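You operate a simulated robot arm through the tools that you are given. There is no shell and no other tool. Be economical: measure what you need, move in short steps, check, and stop when the job is done.

The job below is to be done with a simulated robot arm. You get a single attempt, and the scene is never put back.

JOB
Take the purple scoop from the small cart and put it in the deep steel tray. Take the red brush and leave it on the shelf under the test bench. Put the cup with yellow rim from the top of the cover table on the shelf of the cover table. Take the tub with green rim from the shelf of the cover table and leave it on the top of the long steel table. Put the clear cup in the sink. Press the yellow funnel button three times. Press the white counter button two times. Take the plate with yellow handle on the top of the press bench and put it away on the top of the parts trolley. Fetch the yellow-band jar and stand it on the shelf under the press bench. Put the purple-band jar in the tub with black rim. Fetch the spacer with two green bands and set it in the steel tray without grips. Put the jug with green handle in the sink. Take the green tag from the top of the test bench and put it on the draining rack. The order is free. Set down upright: cup with yellow rim, clear cup, yellow-band jar, jug with green handle.

The check looks at the end state, three seconds after you hand in, the way a careful person would. Anything else that was tipped, shoved, dropped, spilled or broken makes it a failure. Lids that push on must go on centred and level and be pressed home; caps that screw on are set level and turned clockwise until they are tight.

ROBOT AND FRAMES
A 7-joint arm with a two-finger gripper on a trunk, on a base that drives. Base frame: it is fixed to the floor where the robot stands at the start and does not move with it; the origin is under the middle of the robot, x ahead of it, y to its left, z up. Units: mm, rad, N and s.
With the tool pointing down near the work surface it reaches from about 200 to 520 mm from the robot's upright axis, wherever it stands. Its first joint turns from -2.897 to 2.897 rad. Places, roughly: clear cup [-1500, -2000, 750]; cup with yellow rim [250, -1250, 750]; deep steel tray (45x26x5 cm) [700, -600, 900]; draining rack [-1700, -5700, 900]; green tag [-2000, -2750, 750]; jug with green handle [-4500, -3250, 1000]; plate with yellow handle (15x10x8 cm) [-1700, 400, 800]; purple scoop [500, 250, 250]; purple-band jar [-1750, -250, 750]; red brush (11x5x6 cm) [600, -200, 900]; shelf of the cover table [-100, -1600, 300]; shelf under the press bench [-1700, -300, 300]; shelf under the test bench [-1700, -2300, 300]; sink [-2600, -5700, 700]; spacer with two green bands (6x6x3 cm) [-4500, -1500, 800]; steel tray without grips (26x19x5 cm) [-4500, -3600, 900]; top of the long steel table [1000, -500, 900]; top of the parts trolley [-4700, -4100, 800]; tub with black rim [500, 2250, 500]; tub with green rim [0, -2000, 250]; white counter button [-1600, -2500, 800]; yellow funnel button [-1600, -2200, 800]; yellow-band jar [-1750, 0, 750]. Payload 1.71 kg.
Tool frame: the origin (TCP) lies between the finger pads and is the grasp point; the fingertips stand 20 mm ahead of it; z points along the fingers, y is the line along which they close. The gripper opens to 96 mm. The gripper's body begins 113 mm behind the TCP.
Orientation is that of the tool frame in the base frame, as a unit quaternion [w, x, y, z]. With the fingers straight down and closing along the base's y, the tool's x points along the base's -x, its y along +y and its z along -z.

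CONTROLS
- The arm moves only by the tool move_arm. Its argument "rows" is a list that holds one entry, the list of rows, each a list of 7 numbers: the shift along the tool's x, y, z in units of 40 mm (1.0 is 40 mm), then the turn, a rotation vector about the tool's x, y, z in units of 5 degrees (1.0 is 5 degrees), then the finger opening in mm, from 0 to 96. In form: [[[tx, ty, tz, ax, ay, az, grip], ...]]. A call has 1 to 8 rows; each row shifts and turns the commanded pose from where the row before left it, along the tool's axes as they then stand. A call with a number of a shift or a turn outside -1 to 1 is refused whole. A row lasts 0.2 s, in which the tool goes at most 50 mm and 0.15 rad; a call with a longer step from one row to the next is refused whole, and so is a gripper value outside its range. Where a pose cannot be reached the arm comes as near as it can. A force on the tool above 40 N (or 10 N above the force at the start of the call, whichever is more), or a blocked arm, ends the call early, and 0.2 s more pass. The fingers move at their own pace (about 153 mm/s each) and stop on an object; they squeeze with about 25 N. The grip force told is the motor's: it shows also when the fingers shut on nothing. Time passes only in rows, and 0.2 s behind the last, so rows that do not move let the fingers close. The reply holds the time, the measured pose of the TCP, the force on the tool along the base axes, the opening and the grip force, in the units named above and with some noise, with the torque about the TCP (base axes, N m) and any sound that the robot's microphone picked up.
- Cameras (640 x 400 px; columns grow to the right, rows downward): "scene" is now at [6.3, 95.2, 1612.2]; the picture's right is [-0.83, -0.55, 0.01], its down [-0.47, 0.69, -0.55] and it looks along [0.30, -0.47, -0.83] (base axes); focal length 273 px, centre (320, 200). "wrist" rides on the gripper at [66, 14, -145] in the tool frame; the picture's right is [-0.21, 0.98, 0.00], its down [-0.88, -0.19, -0.45] and it looks along [-0.44, -0.09, 0.90] (tool axes); focal length 275 px, centre (320, 200).
- grab_frame(camera): a new picture of that camera. The clock stands still meanwhile.
- slide_trunk(by): slides the trunk up (or, below 0, down) by that many mm; the arm and the scene camera ride with it, the base frame stays. It gives what a move gives, with no picture.
- roll_base(legs): drives the robot by 1 to 6 legs, each [ahead, turn to the left] in mm and rad, along the robot's own axes; the way and the turn of a leg run together, so that a leg with both is an arc; at most 1500 mm and 3.142 rad a leg. The arm and the cameras ride along, it lands a little off, and it stops where it bumps. It gives what a move gives.
- pan_tilt(pan, tilt): turns the head with the scene camera to pan (to the left, within 2.705 rad either way) and tilt (down, from -0.506 to 1.204), counted from straight ahead of the robot. It gives what a move gives.
- measure_at(camera, pixels): for up to 12 pixels [column, row] of the newest picture of that camera ("zoom" is the newest enlarged one), the place [x, y, z] in the base frame of the surface seen there, good to about 2 mm. The clock stands still meanwhile.
- inspect(camera, box): a new picture of the part [left, top, right, bottom] of that camera's present view, enlarged. The clock stands still meanwhile.
- sign_off(): hands the job in; it is judged then, once.

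Go step by step. Measure first, check grasps and placings, and put right what went wrong. The budget is 378 turns and 334 pictures, counting those below and the enlarged ones. Unless the task says otherwise, let go and move clear before handing in, and close with one line.

The tools are called after ">>>" as a command line: name --argument value ..., lists and objects as JSON in quotes. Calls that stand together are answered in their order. move_arm: Moves the arm, as the interface text tells. Its arguments: {"type":"object","properties":{"rows":{"type":"array","items":{"type":"array","items":{"type":"array","items":{"type":"number"}}}}},"required":["rows"]} The other tools are called the same way: slide_trunk (by) slides the trunk up or down; roll_base (legs) drives the base; pan_tilt (pan, tilt) turns the head that bears the scene camera; grab_frame (camera) takes a picture; measure_at (camera, pixels) gives the place of the surface under pixels of a picture; inspect (camera, box) takes an enlarged picture of a part of a camera's view; sign_off () hands the job in.

At the start:

```text
t: 0.0
tcp_pos: [478.5, -206.1, 1135.7]
tool_rot: [-0.002, 0.0, 1.0, -0.001]
ft_force: [0.6, -0.1, 0.7]
moment: [0.02, -0.01, 0.03]
gripper_width: 96.2
grip_force: 0.0
trunk travel left (down, up): [-225.0, 161.0]
robot x, y, heading: [2.7, -1.8, 0.002]
head pan, tilt: [-0.986, 0.976]
```

scene: 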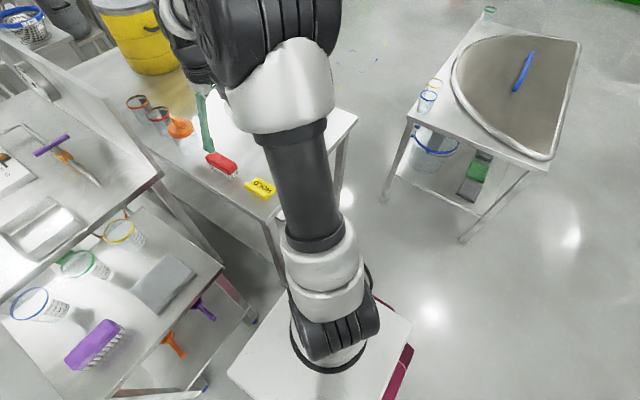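
wrist: 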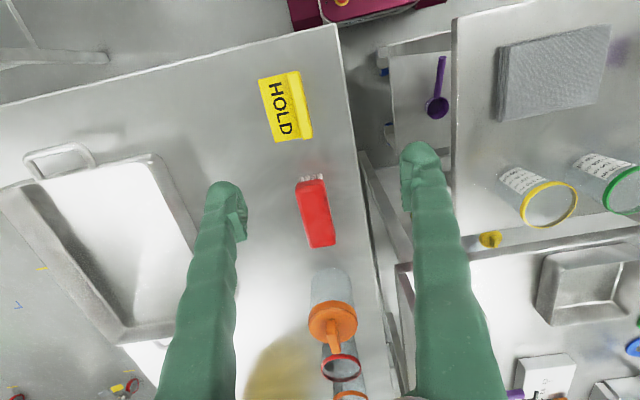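

The wrist view shows the red brush near (317,212), the deep tray at left and the purple scoop near (438,100). I'll measure these and look around with the head.

>>> measure_at --camera "wrist" --pixels '[[311, 182], [325, 245], [300, 185], [332, 240], [441, 65], [437, 105], [100, 250], [40, 190], [155, 160], [335, 30], [395, 120], [450, 90]]'

>>> pan_tilt --pan 0.0 --tilt 0.8

>>> grab_frame --camera "scene"

```text
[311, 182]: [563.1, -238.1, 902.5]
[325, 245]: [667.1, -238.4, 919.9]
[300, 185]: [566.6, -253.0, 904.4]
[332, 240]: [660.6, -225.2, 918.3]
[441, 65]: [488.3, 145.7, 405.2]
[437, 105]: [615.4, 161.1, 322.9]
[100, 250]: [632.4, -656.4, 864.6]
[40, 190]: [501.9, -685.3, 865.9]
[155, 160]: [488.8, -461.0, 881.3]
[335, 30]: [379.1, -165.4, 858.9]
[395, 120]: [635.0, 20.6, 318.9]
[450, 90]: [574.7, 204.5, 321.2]
```

```text
t: 1.3
tcp_pos: [460.6, -204.2, 1141.7]
tool_rot: [0.007, 0.001, 1.0, -0.001]
ft_force: [-0.4, 0.4, -0.1]
moment: [-0.01, -0.04, -0.01]
gripper_width: 95.8
grip_force: 0.0
trunk travel left (down, up): [-225.0, 161.0]
robot x, y, heading: [0.3, -0.6, -0.003]
head pan, tilt: [0.0, 0.799]
```

```text
331 pictures are left
```

scene: 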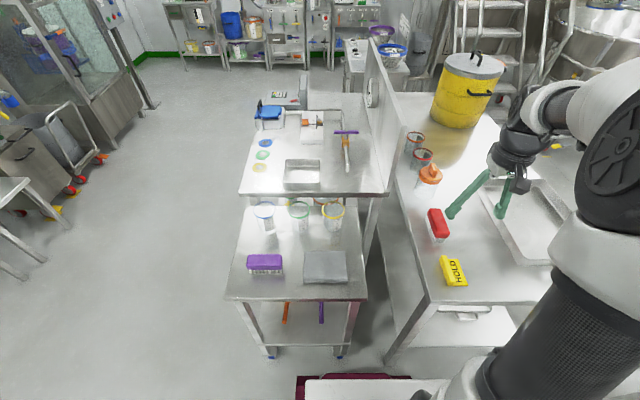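

The small cart is straight ahead with the purple handle at (321,312). I'll look around for a map.

>>> inspect --camera "scene" --box '[220, 200, 400, 380]'

>>> measure_at --camera "scene" --pixels '[[228, 297], [365, 300], [248, 205], [385, 194], [275, 356], [340, 356], [285, 300], [321, 305], [384, 364], [428, 303], [519, 306], [300, 375]]'

>>> pan_tilt --pan 1.4 --tilt 0.5

>>> grab_frame --camera "scene"

>>> pan_tilt --pan 2.7 --tilt 0.5

>>> grab_frame --camera "scene"

>>> pan_tilt --pan -2.7 --tilt 0.4

>>> grab_frame --camera "scene"

>>> pan_tilt --pan -1.6 --tilt 0.6

>>> grab_frame --camera "scene"

```text
2.22 times, centred on (310, 290) of scene
```

zoom: 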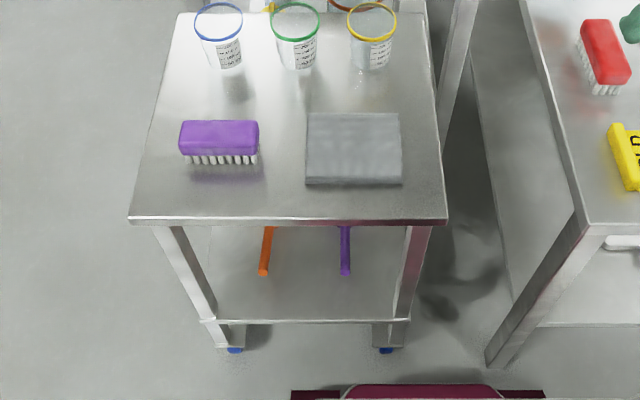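

```text
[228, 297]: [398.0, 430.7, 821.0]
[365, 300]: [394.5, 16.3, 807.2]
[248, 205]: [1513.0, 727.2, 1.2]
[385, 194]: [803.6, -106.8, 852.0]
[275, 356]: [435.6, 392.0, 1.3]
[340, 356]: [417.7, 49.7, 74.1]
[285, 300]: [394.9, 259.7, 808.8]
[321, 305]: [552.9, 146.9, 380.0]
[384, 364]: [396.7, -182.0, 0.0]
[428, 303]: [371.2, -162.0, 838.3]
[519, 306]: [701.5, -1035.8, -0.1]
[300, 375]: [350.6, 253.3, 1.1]
```

```text
t: 2.8
tcp_pos: [460.6, -206.0, 1142.6]
tool_rot: [0.008, 0.0, 1.0, -0.002]
ft_force: [0.7, 0.4, 0.8]
moment: [0.01, -0.01, 0.02]
gripper_width: 96.1
grip_force: 0.1
trunk travel left (down, up): [-225.0, 161.0]
robot x, y, heading: [1.4, -2.1, -0.005]
head pan, tilt: [1.4, 0.499]
```

```text
329 pictures are left
```

scene: 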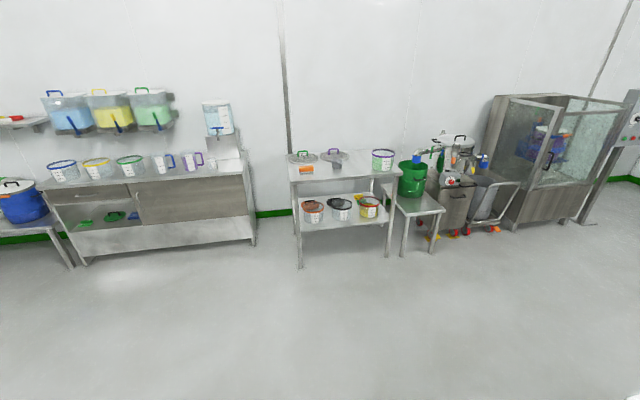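

```text
t: 4.3
tcp_pos: [461.1, -206.7, 1140.9]
tool_rot: [0.007, 0.001, 1.0, -0.001]
ft_force: [0.2, 0.0, 0.4]
moment: [0.02, 0.01, 0.01]
gripper_width: 96.0
grip_force: 0.1
trunk travel left (down, up): [-225.0, 161.0]
robot x, y, heading: [2.6, 2.3, -0.002]
head pan, tilt: [2.7, 0.499]
```

```text
328 pictures are left
```

scene: 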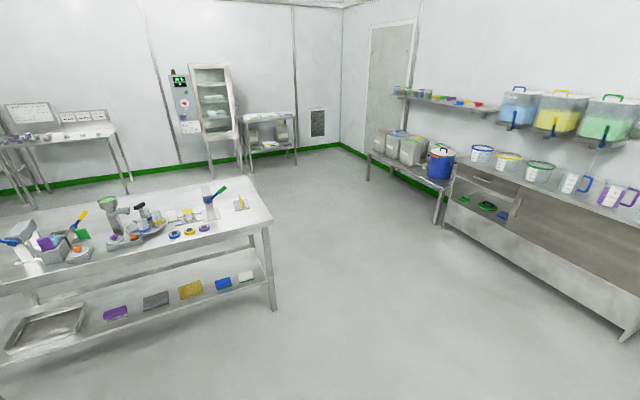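

```text
t: 8.5
tcp_pos: [459.8, -205.9, 1142.4]
tool_rot: [0.007, 0.001, 1.0, -0.001]
ft_force: [0.6, 0.5, 0.3]
moment: [0.0, 0.01, 0.0]
gripper_width: 96.0
grip_force: 0.2
trunk travel left (down, up): [-225.0, 161.0]
robot x, y, heading: [-0.7, -2.0, 0.001]
head pan, tilt: [-2.7, 0.4]
```

```text
327 pictures are left
```

scene: 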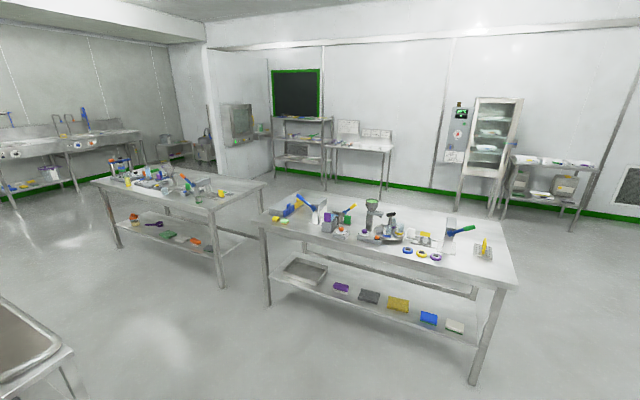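

```text
t: 9.8
tcp_pos: [461.1, -204.7, 1141.2]
tool_rot: [0.007, 0.001, 1.0, -0.001]
ft_force: [0.7, 0.0, 0.0]
moment: [-0.02, 0.02, 0.01]
gripper_width: 96.0
grip_force: 0.0
trunk travel left (down, up): [-225.0, 161.0]
robot x, y, heading: [-1.1, -2.0, 0.002]
head pan, tilt: [-1.6, 0.6]
```

```text
326 pictures are left
```

scene: 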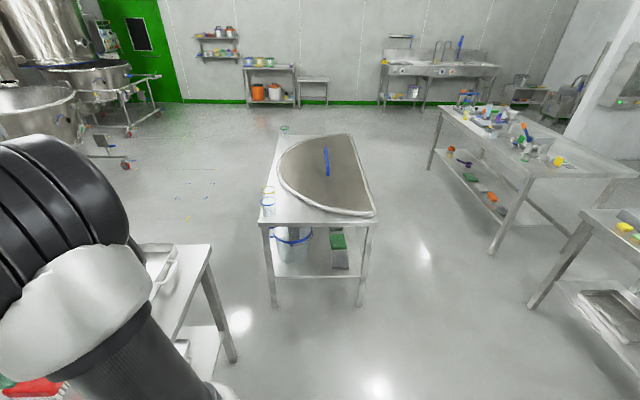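

The room is mapped: cover table at (320,220), test bench at right. Now I check my own base footprint and the scoop more closely before moving.

>>> pan_tilt --pan 0.25 --tilt 1.2

>>> grab_frame --camera "scene"

>>> inspect --camera "wrist" --box '[360, 20, 520, 150]'

```text
t: 11.6
tcp_pos: [460.6, -206.4, 1142.1]
tool_rot: [0.007, 0.0, 1.0, -0.001]
ft_force: [0.1, 0.4, -0.2]
moment: [0.02, 0.0, -0.01]
gripper_width: 96.2
grip_force: 0.0
trunk travel left (down, up): [-225.0, 161.0]
robot x, y, heading: [2.3, -1.2, 0.004]
head pan, tilt: [0.25, 1.201]
```

```text
325 pictures are left
```

scene: 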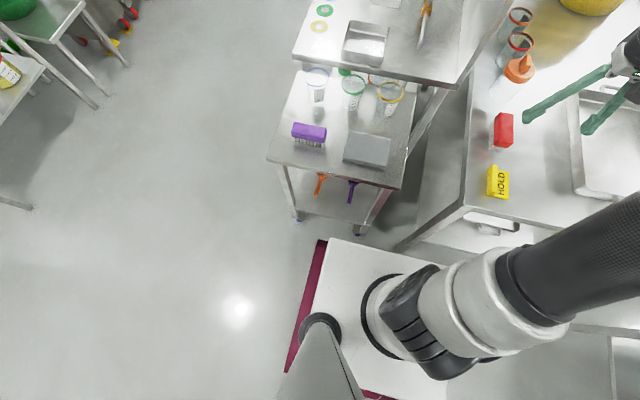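

```text
3.08 times, centred on (440, 85) of wrist
```

zoom: 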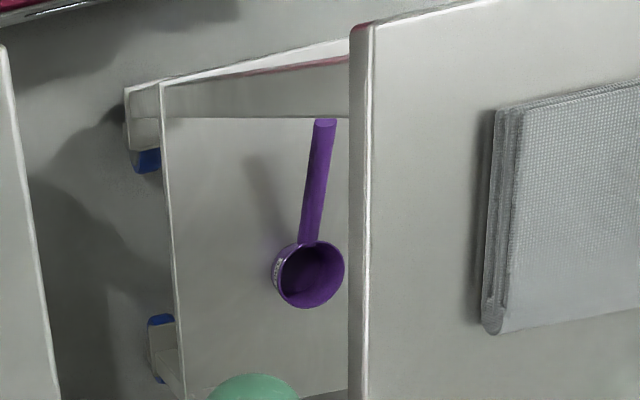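

>>> measure_at --camera "scene" --pixels '[[330, 241], [287, 372], [380, 395], [440, 262], [354, 182], [350, 200], [385, 290], [330, 330]]'

>>> measure_at --camera "zoom" --pixels '[[325, 125], [318, 170], [310, 230], [305, 260], [310, 295], [283, 270], [340, 262], [230, 200], [240, 320], [162, 85], [270, 60], [345, 20]]'

```text
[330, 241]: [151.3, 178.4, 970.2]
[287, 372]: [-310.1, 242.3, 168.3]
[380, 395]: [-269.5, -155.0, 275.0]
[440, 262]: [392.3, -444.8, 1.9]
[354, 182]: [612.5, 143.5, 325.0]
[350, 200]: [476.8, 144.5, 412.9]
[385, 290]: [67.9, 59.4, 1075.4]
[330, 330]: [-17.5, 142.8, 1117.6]
```

```text
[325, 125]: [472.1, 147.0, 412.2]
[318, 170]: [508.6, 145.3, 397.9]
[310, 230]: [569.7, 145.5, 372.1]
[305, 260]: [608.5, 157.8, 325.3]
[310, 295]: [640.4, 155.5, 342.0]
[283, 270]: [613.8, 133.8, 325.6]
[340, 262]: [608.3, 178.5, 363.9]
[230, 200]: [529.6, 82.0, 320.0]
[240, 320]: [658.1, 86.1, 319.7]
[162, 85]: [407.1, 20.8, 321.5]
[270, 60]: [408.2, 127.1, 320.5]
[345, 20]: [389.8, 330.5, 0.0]
```

The scoop handle runs from (472,147,412) to the bowl at (610,155,340), shelf at z=320. I bring the arm in and to the left, then tilt it.

>>> move_arm --rows '[[[0.56, 1, 0, 0, 0, 0, 96], [0.56, 1, 0, 0, 0, 0, 96], [0.56, 1, 0, 0, 0, 0, 96], [0.56, 1, 0, 0, 0, 0, 96], [0.56, 1, 0, 0, 0, 0, 96], [0.56, 1, 0, 0, 0, 0, 96], [0.56, 1, 0, 0, 0, 0, 96], [0.56, 1, 0, 0, 0, 0, 96]]]'

>>> move_arm --rows '[[[0, 0.2, 0, 0, -1, 0, 96], [0, 0.2, 0, 0, -1, 0, 96], [0, 0.2, 0, 0, -1, 0, 96], [0, 0.2, 0, 0, -1, 0, 96], [0, 0, 0, 0, -1, 0, 96], [0, 0, 0, 0, -1, 0, 96], [0, 0, 0, 0, -1, 0, 96], [0, 0, 0, 0, -1, 0, 96]]]'

>>> slide_trunk --by -225

>>> grab_frame --camera "scene"

```text
t: 13.4
tcp_pos: [285.3, 113.1, 1137.0]
tool_rot: [0.007, 0.001, 1.0, -0.001]
ft_force: [0.5, 0.9, -0.6]
moment: [-0.01, -0.01, 0.0]
gripper_width: 95.7
grip_force: 0.1
trunk travel left (down, up): [-225.0, 161.0]
robot x, y, heading: [0.9, 3.8, 0.002]
head pan, tilt: [0.25, 1.201]
```

```text
t: 15.2
tcp_pos: [301.6, 144.7, 1166.3]
tool_rot: [0.344, 0.039, 0.938, 0.005]
ft_force: [0.3, 0.5, 0.4]
moment: [-0.03, 0.01, 0.01]
gripper_width: 95.7
grip_force: 0.0
out of reach, approached as far as the arm can: row 7, 8
trunk travel left (down, up): [-225.0, 161.0]
robot x, y, heading: [-1.5, -2.2, 0.001]
head pan, tilt: [0.25, 1.201]
```

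```text
t: 17.6
tcp_pos: [301.8, 143.6, 940.9]
tool_rot: [0.341, 0.04, 0.939, 0.004]
ft_force: [0.1, -0.2, 0.0]
moment: [0.01, 0.01, -0.01]
gripper_width: 95.8
grip_force: 0.0
trunk travel left (down, up): [0.0, 386.0]
robot x, y, heading: [0.6, 1.3, 0.002]
head pan, tilt: [0.25, 1.201]
```

```text
323 pictures are left
```

scene: 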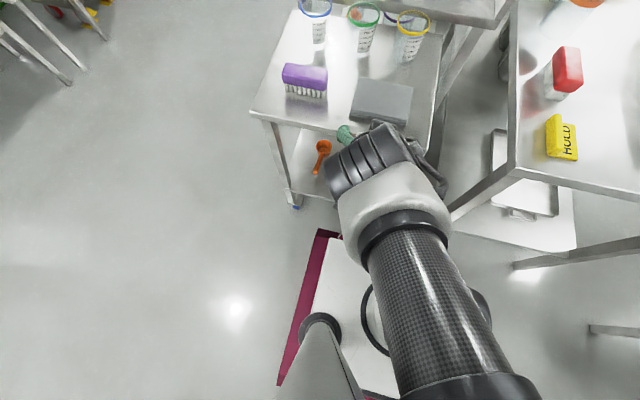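

The tool is tilted 40° at (302,144,941). I lower it in front of the cart edge.

>>> move_arm --rows '[[[0.643, 0, 0.766, 0, 0, 0, 96], [0.643, 0, 0.766, 0, 0, 0, 96], [0.643, 0, 0.766, 0, 0, 0, 96], [0.643, 0, 0.766, 0, 0, 0, 96], [0.643, 0, 0.766, 0, 0, 0, 96], [0.643, 0, 0.766, 0, 0, 0, 96], [0.643, 0, 0.766, 0, 0, 0, 96], [0.643, 0, 0.766, 0, 0, 0, 96]]]'

```text
t: 18.0
tcp_pos: [303.1, 135.5, 955.6]
tool_rot: [0.369, 0.093, 0.924, 0.031]
ft_force: [-0.2, 0.3, -0.1]
moment: [0.0, 0.03, 0.01]
gripper_width: 96.0
grip_force: 0.0
out of reach, approached as far as the arm can: row 1
trunk travel left (down, up): [0.0, 386.0]
robot x, y, heading: [-1.7, 0.9, 0.001]
head pan, tilt: [0.25, 1.201]
stopped in row 1: the arm was blocked; the commanded pose is now the measured one
```

The arm is at a wrist limit when folded in. I untilt partly, back the base off, and extend the arm instead.

>>> roll_base --legs '[[-300, 0]]'

>>> move_arm --rows '[[[0, 0, 0, 0, 1, 0, 96], [0, 0, 0, 0, 1, 0, 96], [0, 0, 0, 0, 1, 0, 96], [0, 0, 0, 0, 1, 0, 96]]]'

```text
t: 20.2
tcp_pos: [-13.0, 136.9, 958.7]
tool_rot: [0.382, 0.075, 0.921, 0.026]
ft_force: [-0.2, 0.6, -0.1]
moment: [0.01, 0.06, 0.03]
gripper_width: 96.0
grip_force: 0.1
trunk travel left (down, up): [0.0, 386.0]
robot x, y, heading: [-304.5, 4.6, -0.003]
head pan, tilt: [0.25, 1.201]
```

```text
t: 20.9
tcp_pos: [-0.9, 118.9, 921.5]
tool_rot: [0.255, 0.068, 0.964, 0.009]
ft_force: [-1.2, 0.6, 0.0]
moment: [-0.06, -0.12, -0.03]
gripper_width: 96.0
grip_force: 0.1
trunk travel left (down, up): [0.0, 386.0]
robot x, y, heading: [-302.9, 0.4, -0.005]
head pan, tilt: [0.25, 1.201]
stopped in row 3: the force on the tool passed its limit at 61 N (the readings are from after the stop); the commanded pose is now the measured one
```

A force tripped during the turn; I look at what the arm touches.

>>> grab_frame --camera "scene"

>>> grab_frame --camera "wrist"

```text
322 pictures are left
```

scene: 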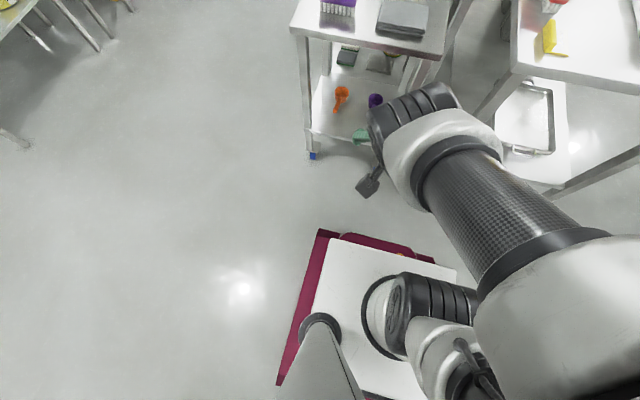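

```text
321 pictures are left
```

wrist: 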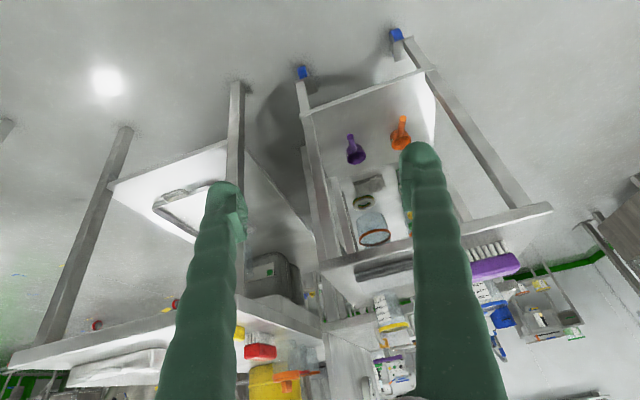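

Nothing was touched: the elbow swung over quickly. I straighten the roll and reach out and down along the tool axis, in free space ahead of the cart.

>>> move_arm --rows '[[[0, 0.1, 0.5, 0, 0, -0.78, 96], [0, 0.1, 0.8, 0, 0, -0.78, 96], [0, 0.1, 1, 0, 0, 0, 96], [0, 0.1, 1, 0, 0, 0, 96], [0, 0.1, 1, 0, 0, 0, 96], [0, 0.1, 1, 0, 0, 0, 96], [0, 0.1, 1, 0, 0, 0, 96]]]'

```text
t: 21.6
tcp_pos: [-59.8, 224.6, 870.9]
tool_rot: [0.258, -0.179, 0.949, 0.031]
ft_force: [-0.1, -1.5, 0.1]
moment: [0.11, 0.02, 0.09]
gripper_width: 95.8
grip_force: 0.0
out of reach, approached as far as the arm can: row 1, 2, 3
trunk travel left (down, up): [0.0, 386.0]
robot x, y, heading: [-302.2, 1.1, -0.004]
head pan, tilt: [0.25, 1.201]
stopped in row 3: the arm was blocked; the commanded pose is now the measured one
```

>>> pan_tilt --pan 0.0 --tilt 1.0

>>> grab_frame --camera "scene"

```text
t: 22.4
tcp_pos: [-40.4, 234.3, 870.9]
tool_rot: [0.254, -0.175, 0.95, 0.04]
ft_force: [0.2, -0.8, 1.0]
moment: [0.05, -0.05, 0.0]
gripper_width: 96.1
grip_force: 0.1
trunk travel left (down, up): [0.0, 386.0]
robot x, y, heading: [-305.7, 1.6, -0.002]
head pan, tilt: [0.0, 1.0]
```

```text
320 pictures are left
```

scene: 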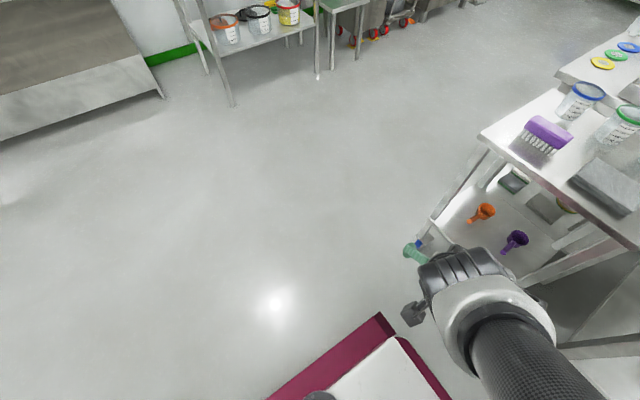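

The picture looks turned left though pan reads 0; I take it again.

>>> pan_tilt --pan 0.0 --tilt 0.9

>>> grab_frame --camera "scene"

>>> measure_at --camera "scene" --pixels '[[320, 200], [320, 100], [420, 200], [220, 200]]'

```text
t: 23.1
tcp_pos: [-37.4, 224.0, 866.4]
tool_rot: [0.245, -0.157, 0.956, 0.038]
ft_force: [-0.4, 0.0, 0.7]
moment: [0.01, 0.01, -0.01]
gripper_width: 96.1
grip_force: 0.1
trunk travel left (down, up): [0.0, 386.0]
robot x, y, heading: [-305.6, 0.5, -0.001]
head pan, tilt: [0.0, 0.901]
```

```text
319 pictures are left
```

scene: 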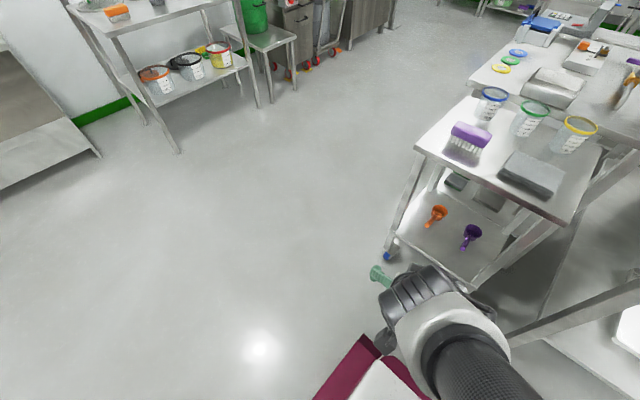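

```text
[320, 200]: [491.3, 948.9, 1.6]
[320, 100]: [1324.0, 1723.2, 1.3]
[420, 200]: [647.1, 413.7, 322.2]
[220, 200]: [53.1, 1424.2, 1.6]
```

>>> pan_tilt --pan -0.7 --tilt 0.9

>>> grab_frame --camera "scene"

>>> measure_at --camera "scene" --pixels '[[320, 200], [320, 100], [420, 200], [220, 200]]'

```text
t: 24.2
tcp_pos: [-37.4, 224.1, 865.7]
tool_rot: [0.245, -0.158, 0.956, 0.038]
ft_force: [0.1, 0.1, -0.2]
moment: [0.04, 0.03, -0.01]
gripper_width: 95.8
grip_force: 0.0
trunk travel left (down, up): [0.0, 386.0]
robot x, y, heading: [-301.2, 2.0, -0.005]
head pan, tilt: [-0.7, 0.901]
```

```text
318 pictures are left
```

scene: 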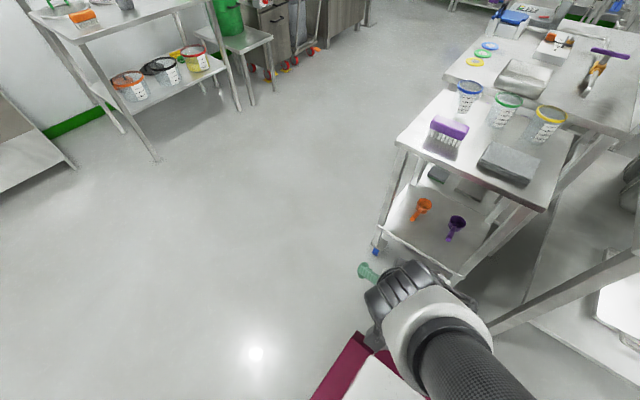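

```text
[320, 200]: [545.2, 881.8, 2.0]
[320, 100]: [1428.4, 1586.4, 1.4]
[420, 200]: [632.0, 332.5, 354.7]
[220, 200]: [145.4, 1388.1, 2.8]
```

The camera barely turned: the arm's elbow is leaning against the head mast. I bring the arm back toward its starting posture, forward and right, tool vertical.

>>> move_arm --rows '[[[-0.5, -0.4, -0.3, 0.15, 0.97, 0.62, 96], [-0.5, -0.5, -0.3, 0.15, 0.97, 0.62, 96], [-0.5, -0.5, -0.3, 0.15, 0.97, 0.62, 96], [-0.5, -0.5, -0.3, 0.15, 0.97, 0.62, 96], [-0.5, -0.5, 0, 0.15, 0.97, 0.62, 96], [-0.5, -0.5, 0, 0.15, 0.97, 0.62, 96]]]'

>>> grab_frame --camera "scene"

```text
t: 25.6
tcp_pos: [73.5, 140.7, 948.2]
tool_rot: [0.003, -0.014, 1.0, -0.008]
ft_force: [-0.4, -0.1, 0.5]
moment: [0.01, -0.03, -0.01]
gripper_width: 96.0
grip_force: 0.1
trunk travel left (down, up): [0.0, 386.0]
robot x, y, heading: [-305.8, -0.4, -0.008]
head pan, tilt: [-0.7, 0.901]
```

```text
317 pictures are left
```

scene: 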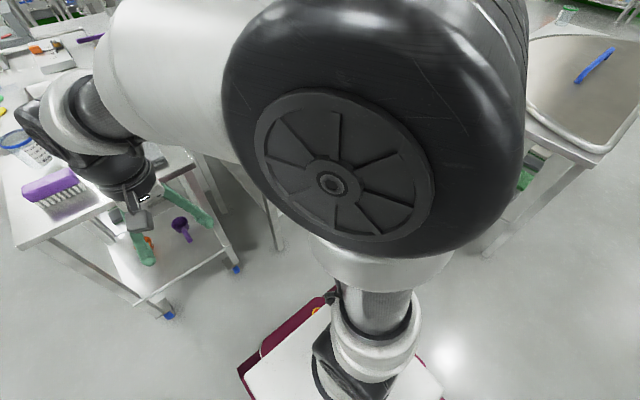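

The head is free again. I extend and lower with the tool vertical first, before tilting.

>>> move_arm --rows '[[[-0.3, 0, 0.9, 0, 0, 0, 96], [-0.3, 0, 0.9, 0, 0, 0, 96], [-0.3, 0, 0.9, 0, 0, 0, 96], [-0.3, 0, 0.9, 0, 0, 0, 96], [-0.3, 0, 0.9, 0, 0, 0, 96], [-0.3, 0, 0.9, 0, 0, 0, 96], [-0.3, 0, 0.9, 0, 0, 0, 96], [0, 0, 0.9, 0, 0, 0, 96]]]'

```text
t: 27.4
tcp_pos: [156.7, 133.2, 659.0]
tool_rot: [0.004, -0.014, 1.0, -0.007]
ft_force: [-0.2, 0.0, 0.0]
moment: [0.0, -0.01, -0.01]
gripper_width: 96.2
grip_force: 0.1
trunk travel left (down, up): [0.0, 386.0]
robot x, y, heading: [-303.7, 0.3, 0.001]
head pan, tilt: [-0.7, 0.901]
```

>>> move_arm --rows '[[[0, 0, 0.6, 0, -1, 0, 96], [0.05, 0, 0.6, 0, -1, 0, 96], [0.1, 0, 0.59, 0, -1, 0, 96], [0.16, 0, 0.58, 0, -1, 0, 96], [0.2, 0, 0.56, 0, -1, 0, 96], [0.25, 0, 0.54, 0, -1, 0, 96], [0.3, 0, 0.52, 0, -1, 0, 96], [0.34, 0, 0.49, 0, -1, 0, 96]]]'

>>> grab_frame --camera "wrist"

```text
t: 29.2
tcp_pos: [161.6, 130.2, 467.4]
tool_rot: [0.347, -0.016, 0.938, -0.002]
ft_force: [-0.2, 0.6, 0.4]
moment: [0.03, 0.01, -0.02]
gripper_width: 96.1
grip_force: 0.1
trunk travel left (down, up): [0.0, 386.0]
robot x, y, heading: [-306.0, 0.3, -0.008]
head pan, tilt: [-0.7, 0.901]
```

```text
316 pictures are left
```

wrist: 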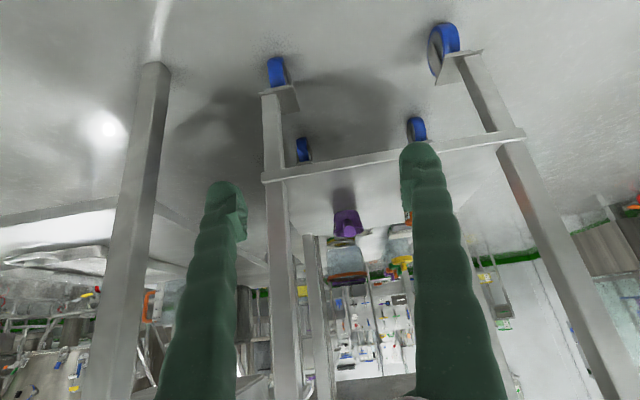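

Tool tilted 40° at low height, scoop visible at (347,222). I shift +17 in y and drive forward.

>>> move_arm --rows '[[[0, 0.43, 0, 0, 0, 0, 96]]]'

>>> roll_base --legs '[[260, 0]]'

>>> grab_frame --camera "wrist"

```text
t: 29.6
tcp_pos: [161.8, 146.5, 468.3]
tool_rot: [0.346, -0.016, 0.938, -0.003]
ft_force: [0.0, -0.5, -0.2]
moment: [0.05, -0.05, -0.01]
gripper_width: 95.8
grip_force: 0.0
trunk travel left (down, up): [0.0, 386.0]
robot x, y, heading: [-302.5, 2.7, -0.002]
head pan, tilt: [-0.7, 0.901]
```

```text
t: 31.5
tcp_pos: [416.6, 148.5, 469.1]
tool_rot: [0.345, -0.018, 0.938, -0.001]
ft_force: [0.3, -0.3, 0.3]
moment: [-0.02, -0.01, -0.02]
gripper_width: 95.7
grip_force: 0.1
trunk travel left (down, up): [0.0, 386.0]
robot x, y, heading: [-48.6, 2.0, -0.0]
head pan, tilt: [-0.7, 0.901]
```

```text
315 pictures are left
```

wrist: 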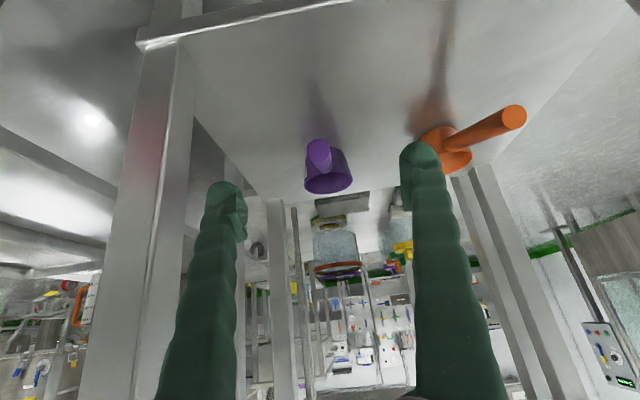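

>>> roll_base --legs '[[30, 0]]'

>>> move_arm --rows '[[[0, 0, 0.72, 0, 0, 0, 96], [0, 0, 0.72, 0, 0, 0, 96], [0, 0, 0.6, 0, 0, 0, 96]]]'

>>> grab_frame --camera "wrist"

```text
t: 32.3
tcp_pos: [442.3, 147.6, 472.1]
tool_rot: [0.351, -0.016, 0.936, -0.003]
ft_force: [1.4, 0.8, -0.8]
moment: [0.02, 0.07, 0.06]
gripper_width: 96.1
grip_force: 0.1
trunk travel left (down, up): [0.0, 386.0]
robot x, y, heading: [-17.8, -1.8, 0.005]
head pan, tilt: [-0.7, 0.901]
```

```text
t: 33.1
tcp_pos: [484.5, 144.7, 424.2]
tool_rot: [0.363, -0.017, 0.932, -0.003]
ft_force: [0.7, 0.0, -1.2]
moment: [-0.02, -0.07, -0.01]
gripper_width: 96.1
grip_force: 0.0
trunk travel left (down, up): [0.0, 386.0]
robot x, y, heading: [-18.6, 1.9, -0.005]
head pan, tilt: [-0.7, 0.901]
```

```text
314 pictures are left
```

wrist: 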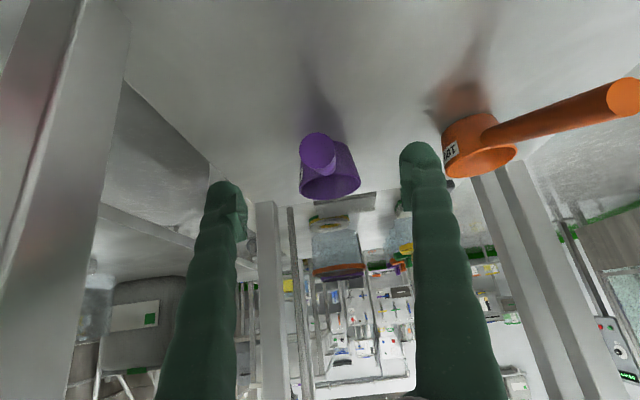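

>>> measure_at --camera "wrist" --pixels '[[318, 152], [318, 140], [335, 185], [215, 195], [425, 160]]'

>>> move_arm --rows '[[[0, 0, 0.4, 0, 0, 0, 96], [0, 0, 0.3, 0, 0, 0, 96]]]'

```text
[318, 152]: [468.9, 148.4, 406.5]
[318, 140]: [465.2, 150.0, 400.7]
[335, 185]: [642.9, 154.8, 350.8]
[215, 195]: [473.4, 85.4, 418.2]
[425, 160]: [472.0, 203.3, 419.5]
```

```text
t: 33.7
tcp_pos: [505.7, 148.8, 402.9]
tool_rot: [0.363, -0.018, 0.932, -0.002]
ft_force: [1.4, -0.8, -0.7]
moment: [0.07, 0.0, 0.02]
gripper_width: 95.7
grip_force: 0.1
trunk travel left (down, up): [0.0, 386.0]
robot x, y, heading: [-21.7, 1.0, 0.004]
head pan, tilt: [-0.7, 0.901]
```

TCP is on the handle (506,149,403). Close.

>>> move_arm --rows '[[[0, 0, 0, 0, 0, 0, 0], [0, 0, 0, 0, 0, 0, 0], [0, 0, 0, 0, 0, 0, 0]]]'

>>> grab_frame --camera "wrist"

```text
t: 34.5
tcp_pos: [506.3, 148.3, 403.6]
tool_rot: [0.364, -0.018, 0.931, -0.003]
ft_force: [0.0, 0.1, -0.2]
moment: [0.01, 0.07, -0.02]
gripper_width: 18.5
grip_force: 25.1
trunk travel left (down, up): [0.0, 386.0]
robot x, y, heading: [-17.6, -1.6, 0.004]
head pan, tilt: [-0.7, 0.901]
```

```text
313 pictures are left
```

wrist: 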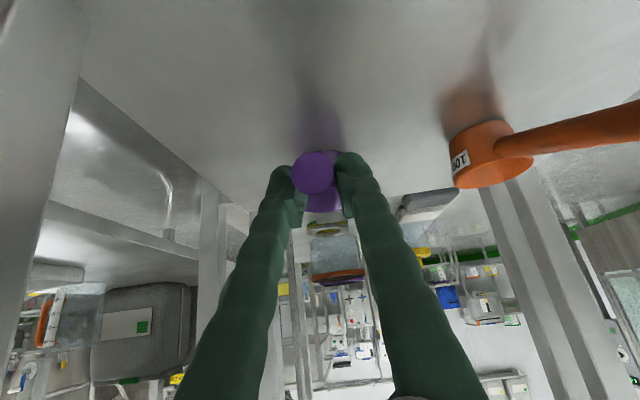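

Gripped (18.5 mm). Lift and back out.

>>> move_arm --rows '[[[-0.34, 0, -0.37, 0, 0, 0, 0], [-0.68, 0, -0.735, 0, 0, 0, 0]]]'

>>> roll_base --legs '[[-350, 0]]'

>>> grab_frame --camera "wrist"

>>> pan_tilt --pan -0.4 --tilt 0.9

>>> grab_frame --camera "scene"

```text
t: 35.1
tcp_pos: [509.9, 147.5, 465.7]
tool_rot: [0.363, -0.015, 0.932, -0.004]
ft_force: [-0.3, -1.1, -1.5]
moment: [0.0, 0.0, 0.01]
gripper_width: 18.3
grip_force: 24.8
trunk travel left (down, up): [0.0, 386.0]
robot x, y, heading: [-22.6, 0.1, 0.002]
head pan, tilt: [-0.7, 0.901]
```

```text
t: 37.5
tcp_pos: [155.5, 152.8, 460.2]
tool_rot: [0.359, -0.018, 0.933, -0.002]
ft_force: [0.3, -0.9, -0.5]
moment: [0.02, 0.09, 0.0]
gripper_width: 18.3
grip_force: 25.2
trunk travel left (down, up): [0.0, 386.0]
robot x, y, heading: [-370.7, -2.3, 0.005]
head pan, tilt: [-0.7, 0.901]
```

```text
312 pictures are left
```

wrist: 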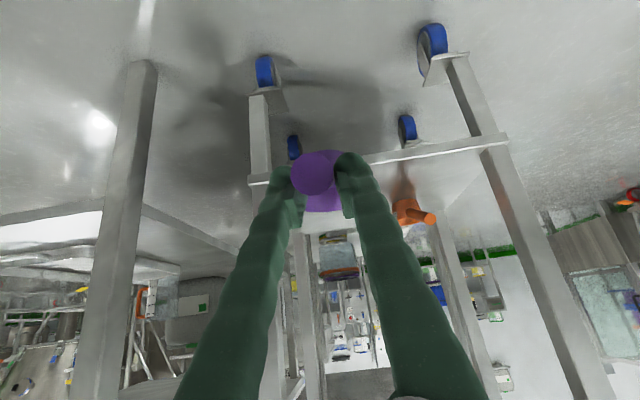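

```text
t: 38.3
tcp_pos: [149.9, 151.9, 469.2]
tool_rot: [0.366, -0.02, 0.93, -0.002]
ft_force: [-1.1, 0.2, -1.2]
moment: [0.0, 0.06, 0.01]
gripper_width: 18.4
grip_force: 24.8
trunk travel left (down, up): [0.0, 386.0]
robot x, y, heading: [-369.3, -6.4, 0.005]
head pan, tilt: [-0.4, 0.901]
```

```text
311 pictures are left
```

scene: 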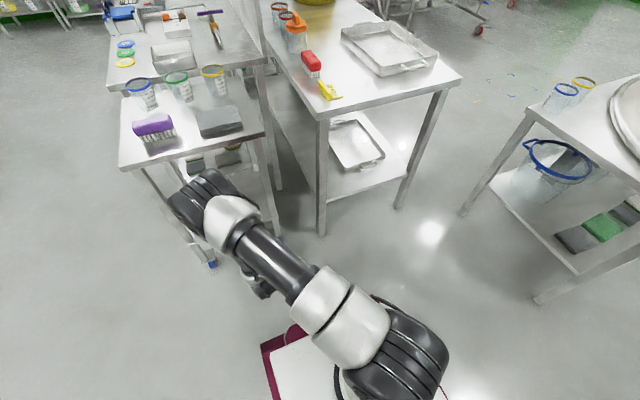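

The scoop is held. I raise the trunk and drive to in front of the long table's tray.

>>> measure_at --camera "scene" --pixels '[[342, 38], [385, 76], [438, 52], [390, 22], [390, 48], [461, 82], [320, 120], [327, 88], [312, 62], [558, 95], [585, 82], [535, 110]]'

>>> slide_trunk --by 380

>>> move_arm --rows '[[[-0.68, 0, -0.735, 0, 0, 0, 0], [-0.68, 0, -0.735, 0, 0, 0, 0], [-0.68, 0, -0.735, 0, 0, 0, 0], [-0.68, 0, -0.735, 0, 0, 0, 0]]]'

>>> roll_base --legs '[[0, -1.571], [590, 0], [0, 1.571]]'

>>> grab_frame --camera "scene"

>>> grab_frame --camera "wrist"

```text
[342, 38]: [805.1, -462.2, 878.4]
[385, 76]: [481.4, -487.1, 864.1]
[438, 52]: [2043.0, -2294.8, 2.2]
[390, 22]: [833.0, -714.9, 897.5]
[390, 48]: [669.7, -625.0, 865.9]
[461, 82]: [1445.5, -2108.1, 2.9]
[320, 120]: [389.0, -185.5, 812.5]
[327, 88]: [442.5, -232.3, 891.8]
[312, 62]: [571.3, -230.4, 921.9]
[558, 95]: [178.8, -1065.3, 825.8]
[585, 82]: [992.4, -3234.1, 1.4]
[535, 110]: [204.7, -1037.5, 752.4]
```

```text
t: 42.0
tcp_pos: [149.3, 151.4, 848.6]
tool_rot: [0.366, -0.02, 0.93, -0.002]
ft_force: [0.8, 0.8, -0.8]
moment: [0.02, 0.07, 0.0]
gripper_width: 18.3
grip_force: 25.2
trunk travel left (down, up): [-380.0, 6.0]
robot x, y, heading: [-369.5, -3.6, 0.002]
head pan, tilt: [-0.4, 0.901]
```

```text
t: 43.0
tcp_pos: [147.5, 151.6, 1007.7]
tool_rot: [0.367, -0.02, 0.93, -0.001]
ft_force: [-1.0, -0.5, -0.4]
moment: [0.02, 0.05, 0.01]
gripper_width: 18.4
grip_force: 24.8
trunk travel left (down, up): [-380.0, 6.0]
robot x, y, heading: [-373.9, -2.2, 0.004]
head pan, tilt: [-0.4, 0.901]
```

```text
t: 55.8
tcp_pos: [134.7, -440.1, 1007.4]
tool_rot: [0.366, -0.014, 0.93, -0.004]
ft_force: [0.9, 0.2, -0.1]
moment: [0.02, 0.06, 0.03]
gripper_width: 18.4
grip_force: 24.9
trunk travel left (down, up): [-380.0, 6.0]
robot x, y, heading: [-385.1, -595.3, -0.008]
head pan, tilt: [-0.4, 0.901]
```

```text
310 pictures are left
```

scene: 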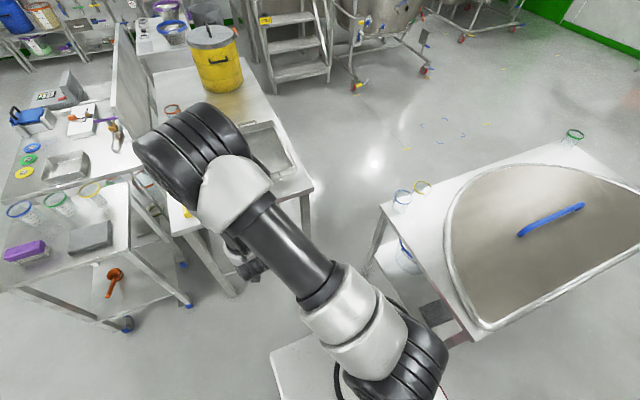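

```text
309 pictures are left
```

wrist: 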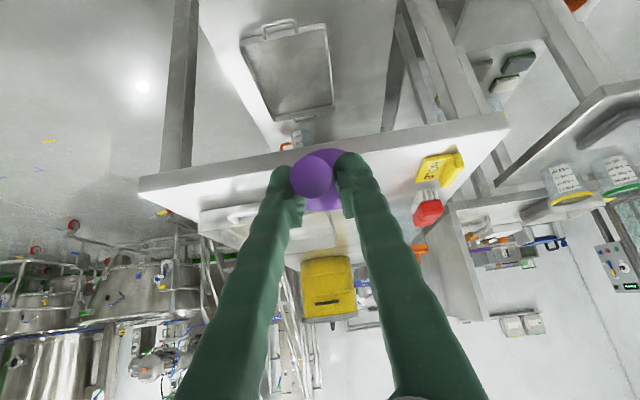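

Tray lies y −461…−720 ahead. I shift the arm to y≈−590 and drive forward.

>>> move_arm --rows '[[[0, -0.9, 0, 0, 0, 0, 0], [0, -1, 0, 0, 0, 0, 0], [0, -1, 0, 0, 0, 0, 0], [0, -0.85, 0, 0, 0, 0, 0]]]'

>>> roll_base --legs '[[425, 0]]'

>>> grab_frame --camera "wrist"

>>> grab_frame --camera "scene"

```text
t: 56.8
tcp_pos: [123.9, -591.9, 1016.3]
tool_rot: [0.374, -0.014, 0.927, -0.004]
ft_force: [-0.3, -0.2, -0.8]
moment: [-0.02, 0.03, 0.04]
gripper_width: 18.2
grip_force: 25.0
trunk travel left (down, up): [-380.0, 6.0]
robot x, y, heading: [-383.6, -596.0, -0.006]
head pan, tilt: [-0.4, 0.901]
```

```text
t: 59.5
tcp_pos: [542.1, -592.1, 1015.8]
tool_rot: [0.373, -0.014, 0.928, -0.004]
ft_force: [0.2, -0.5, -1.0]
moment: [0.04, 0.09, -0.02]
gripper_width: 18.6
grip_force: 25.3
trunk travel left (down, up): [-380.0, 6.0]
robot x, y, heading: [28.6, -596.0, -0.003]
head pan, tilt: [-0.4, 0.901]
```

```text
308 pictures are left
```

wrist: 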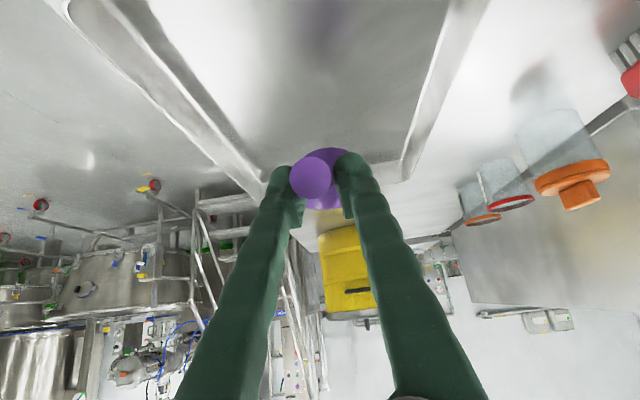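

```text
307 pictures are left
```

scene: 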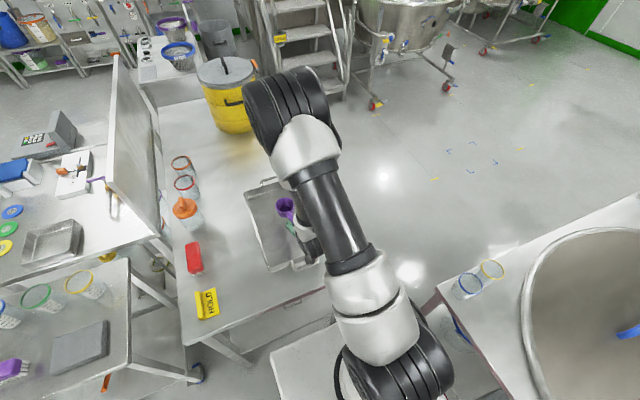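

Scoop is over the tray. Lower about 64 mm.

>>> move_arm --rows '[[[0.5, 0, 0.52, 0, 0, 0, 0], [0.4, 0, 0.42, 0, 0, 0, 0], [0.15, 0, 0.16, 0, 0, 0, 0]]]'

>>> inspect --camera "scene" --box '[220, 160, 340, 280]'

```text
t: 60.3
tcp_pos: [526.5, -594.2, 965.2]
tool_rot: [0.382, -0.014, 0.924, -0.004]
ft_force: [0.4, -0.7, -0.4]
moment: [0.01, 0.05, -0.02]
gripper_width: 18.3
grip_force: 25.4
trunk travel left (down, up): [-380.0, 6.0]
robot x, y, heading: [33.6, -595.1, -0.004]
head pan, tilt: [-0.4, 0.901]
```

```text
3.33 times, centred on (280, 220) of scene
```

zoom: 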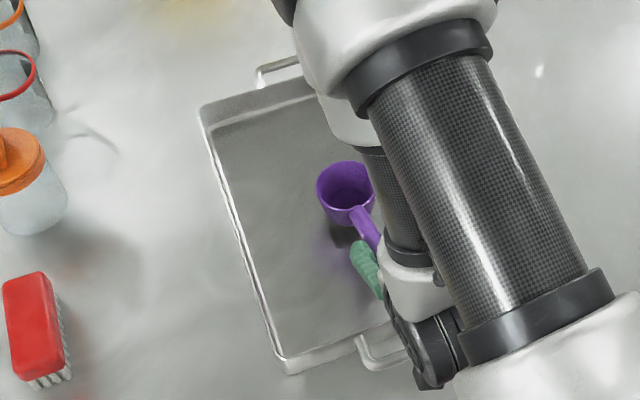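

>>> roll_base --legs '[[27, 0]]'

>>> move_arm --rows '[[[0.1, 0, 0.11, 0, 0, 0, 0], [0.12, 0, 0.13, 0, 0, 0, 0]]]'

```text
t: 61.1
tcp_pos: [548.6, -593.9, 967.3]
tool_rot: [0.383, -0.014, 0.924, -0.004]
ft_force: [-0.5, -0.3, -1.2]
moment: [-0.01, 0.09, -0.02]
gripper_width: 18.2
grip_force: 25.4
trunk travel left (down, up): [-380.0, 6.0]
robot x, y, heading: [58.5, -600.0, -0.008]
head pan, tilt: [-0.4, 0.901]
```

```text
t: 61.7
tcp_pos: [544.2, -593.7, 958.3]
tool_rot: [0.386, -0.014, 0.922, -0.004]
ft_force: [0.9, 0.5, -1.1]
moment: [0.0, 0.09, 0.01]
gripper_width: 18.5
grip_force: 25.2
trunk travel left (down, up): [-380.0, 6.0]
robot x, y, heading: [58.7, -597.5, 0.001]
head pan, tilt: [-0.4, 0.901]
```

>>> move_arm --rows '[[[0.12, 0, 0.12, 0, 0, 0, 0], [0.12, 0, 0.12, 0, 0, 0, 0]]]'

>>> inspect --camera "scene" --box '[220, 160, 340, 280]'

>>> measure_at --camera "zoom" --pixels '[[330, 215], [345, 185], [360, 215], [300, 300]]'

```text
t: 62.3
tcp_pos: [544.9, -595.6, 943.9]
tool_rot: [0.386, -0.015, 0.922, -0.004]
ft_force: [-0.2, -0.4, -0.2]
moment: [0.0, 0.1, -0.02]
gripper_width: 18.4
grip_force: 25.3
trunk travel left (down, up): [-380.0, 6.0]
robot x, y, heading: [59.3, -599.6, -0.008]
head pan, tilt: [-0.4, 0.901]
```

```text
3.33 times, centred on (280, 220) of scene
```

zoom: 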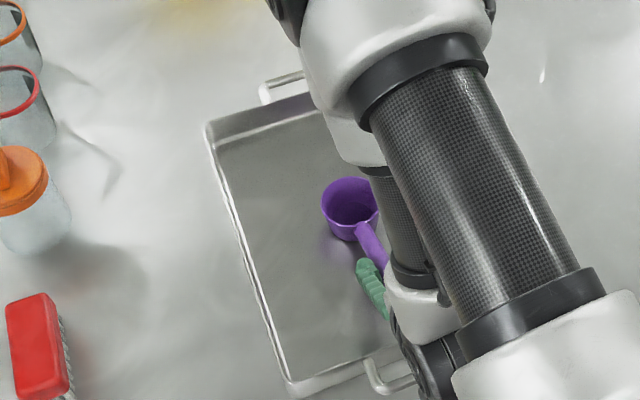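

```text
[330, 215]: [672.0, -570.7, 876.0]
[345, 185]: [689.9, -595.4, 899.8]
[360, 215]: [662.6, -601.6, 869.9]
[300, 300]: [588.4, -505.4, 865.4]
```

>>> move_arm --rows '[[[0.06, 0, 0.06, 0, 0, 0, 0], [0, 0, 0, 0, 0, 0, 50], [0, 0, 0, 0, 0, 0, 50], [-0.2, 0, -0.7, 0, 0, 0, 50], [-0.7, 0, -0.7, 0, 0, 0, 50], [-0.7, 0, -0.7, 0, 0, 0, 50]]]'

>>> inspect --camera "scene" --box '[220, 160, 340, 280]'

```text
t: 63.7
tcp_pos: [551.5, -591.3, 1045.1]
tool_rot: [0.393, -0.015, 0.919, -0.004]
ft_force: [-0.2, 0.3, 1.1]
moment: [0.02, -0.01, 0.0]
gripper_width: 50.2
grip_force: 0.0
out of reach, approached as far as the arm can: row 6
trunk travel left (down, up): [-380.0, 6.0]
robot x, y, heading: [59.4, -595.5, 0.002]
head pan, tilt: [-0.4, 0.901]
```

```text
3.33 times, centred on (280, 220) of scene
```

zoom: 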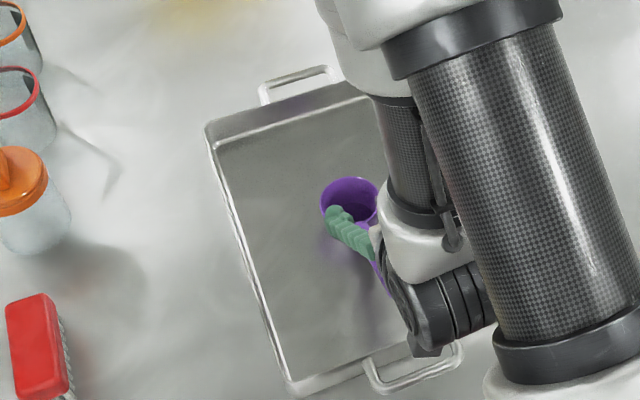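

The scoop lies in the tray. Next I straighten the tool and back off to fetch the brush.

>>> roll_base --legs '[[-250, 0]]'

>>> move_arm --rows '[[[0, 0, 0, 0, 1, 0, 96], [0, 0, 0, 0, 1, 0, 96], [0, 0, 0, 0, 1, 0, 96], [0, 0, 0, 0, 1, 0, 96], [0, 0, 0, 0, 1, 0, 96], [0, 0, 0, 0, 1, 0, 96], [0, 0, 0, 0, 1, 0, 96], [0, 0, 0, 0, 1, 0, 96]]]'

>>> pan_tilt --pan 0.0 --tilt 0.8

>>> grab_frame --camera "scene"

```text
t: 65.7
tcp_pos: [301.7, -587.9, 1040.6]
tool_rot: [0.388, -0.015, 0.922, -0.005]
ft_force: [1.0, -0.5, 0.7]
moment: [0.0, 0.08, -0.04]
gripper_width: 49.9
grip_force: 0.0
trunk travel left (down, up): [-380.0, 6.0]
robot x, y, heading: [-194.4, -597.3, -0.002]
head pan, tilt: [-0.4, 0.901]
```

```text
t: 67.5
tcp_pos: [282.1, -590.7, 1050.6]
tool_rot: [0.059, -0.011, 0.998, -0.009]
ft_force: [0.4, 0.5, 0.8]
moment: [0.01, 0.03, -0.01]
gripper_width: 96.0
grip_force: 0.1
trunk travel left (down, up): [-380.0, 6.0]
robot x, y, heading: [-194.9, -598.0, -0.001]
head pan, tilt: [-0.4, 0.901]
```

```text
t: 68.3
tcp_pos: [282.7, -589.0, 1051.9]
tool_rot: [0.059, -0.012, 0.998, -0.008]
ft_force: [-0.9, -0.1, 0.2]
moment: [0.0, -0.01, -0.03]
gripper_width: 96.1
grip_force: 0.2
trunk travel left (down, up): [-380.0, 6.0]
robot x, y, heading: [-193.0, -597.5, -0.003]
head pan, tilt: [0.0, 0.799]
```

```text
303 pictures are left
```

scene: 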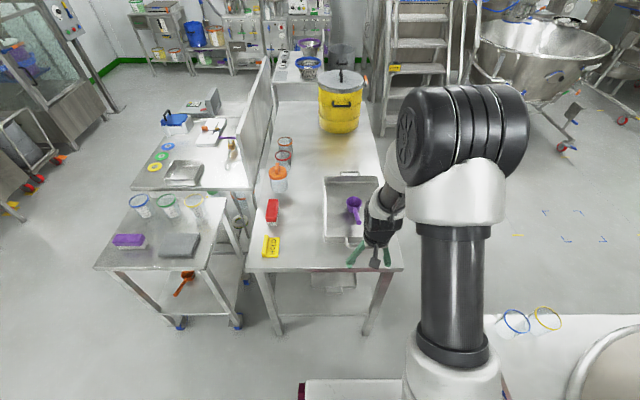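

>>> measure_at --camera "scene" --pixels '[[300, 290], [330, 290], [365, 330], [276, 330], [250, 270], [403, 268], [273, 205], [268, 225], [355, 205], [330, 335]]'

>>> inspect --camera "scene" --box '[230, 160, 410, 340]'

```text
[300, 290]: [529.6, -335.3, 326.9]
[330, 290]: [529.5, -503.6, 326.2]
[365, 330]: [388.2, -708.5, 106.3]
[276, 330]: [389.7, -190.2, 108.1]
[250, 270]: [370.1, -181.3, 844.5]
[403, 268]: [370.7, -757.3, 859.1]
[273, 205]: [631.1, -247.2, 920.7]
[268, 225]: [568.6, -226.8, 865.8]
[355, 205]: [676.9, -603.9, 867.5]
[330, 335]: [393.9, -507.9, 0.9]
```

```text
2.22 times, centred on (320, 250) of scene
```

zoom: 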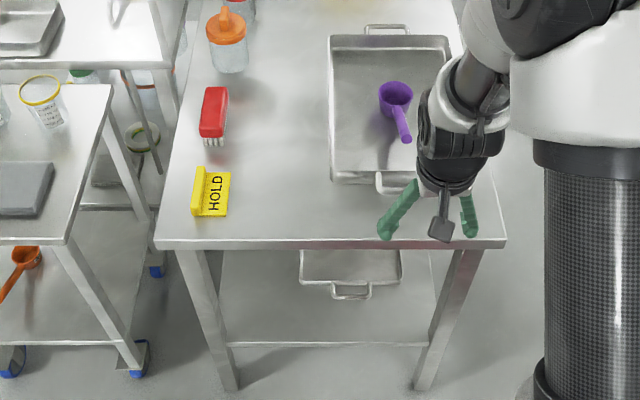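

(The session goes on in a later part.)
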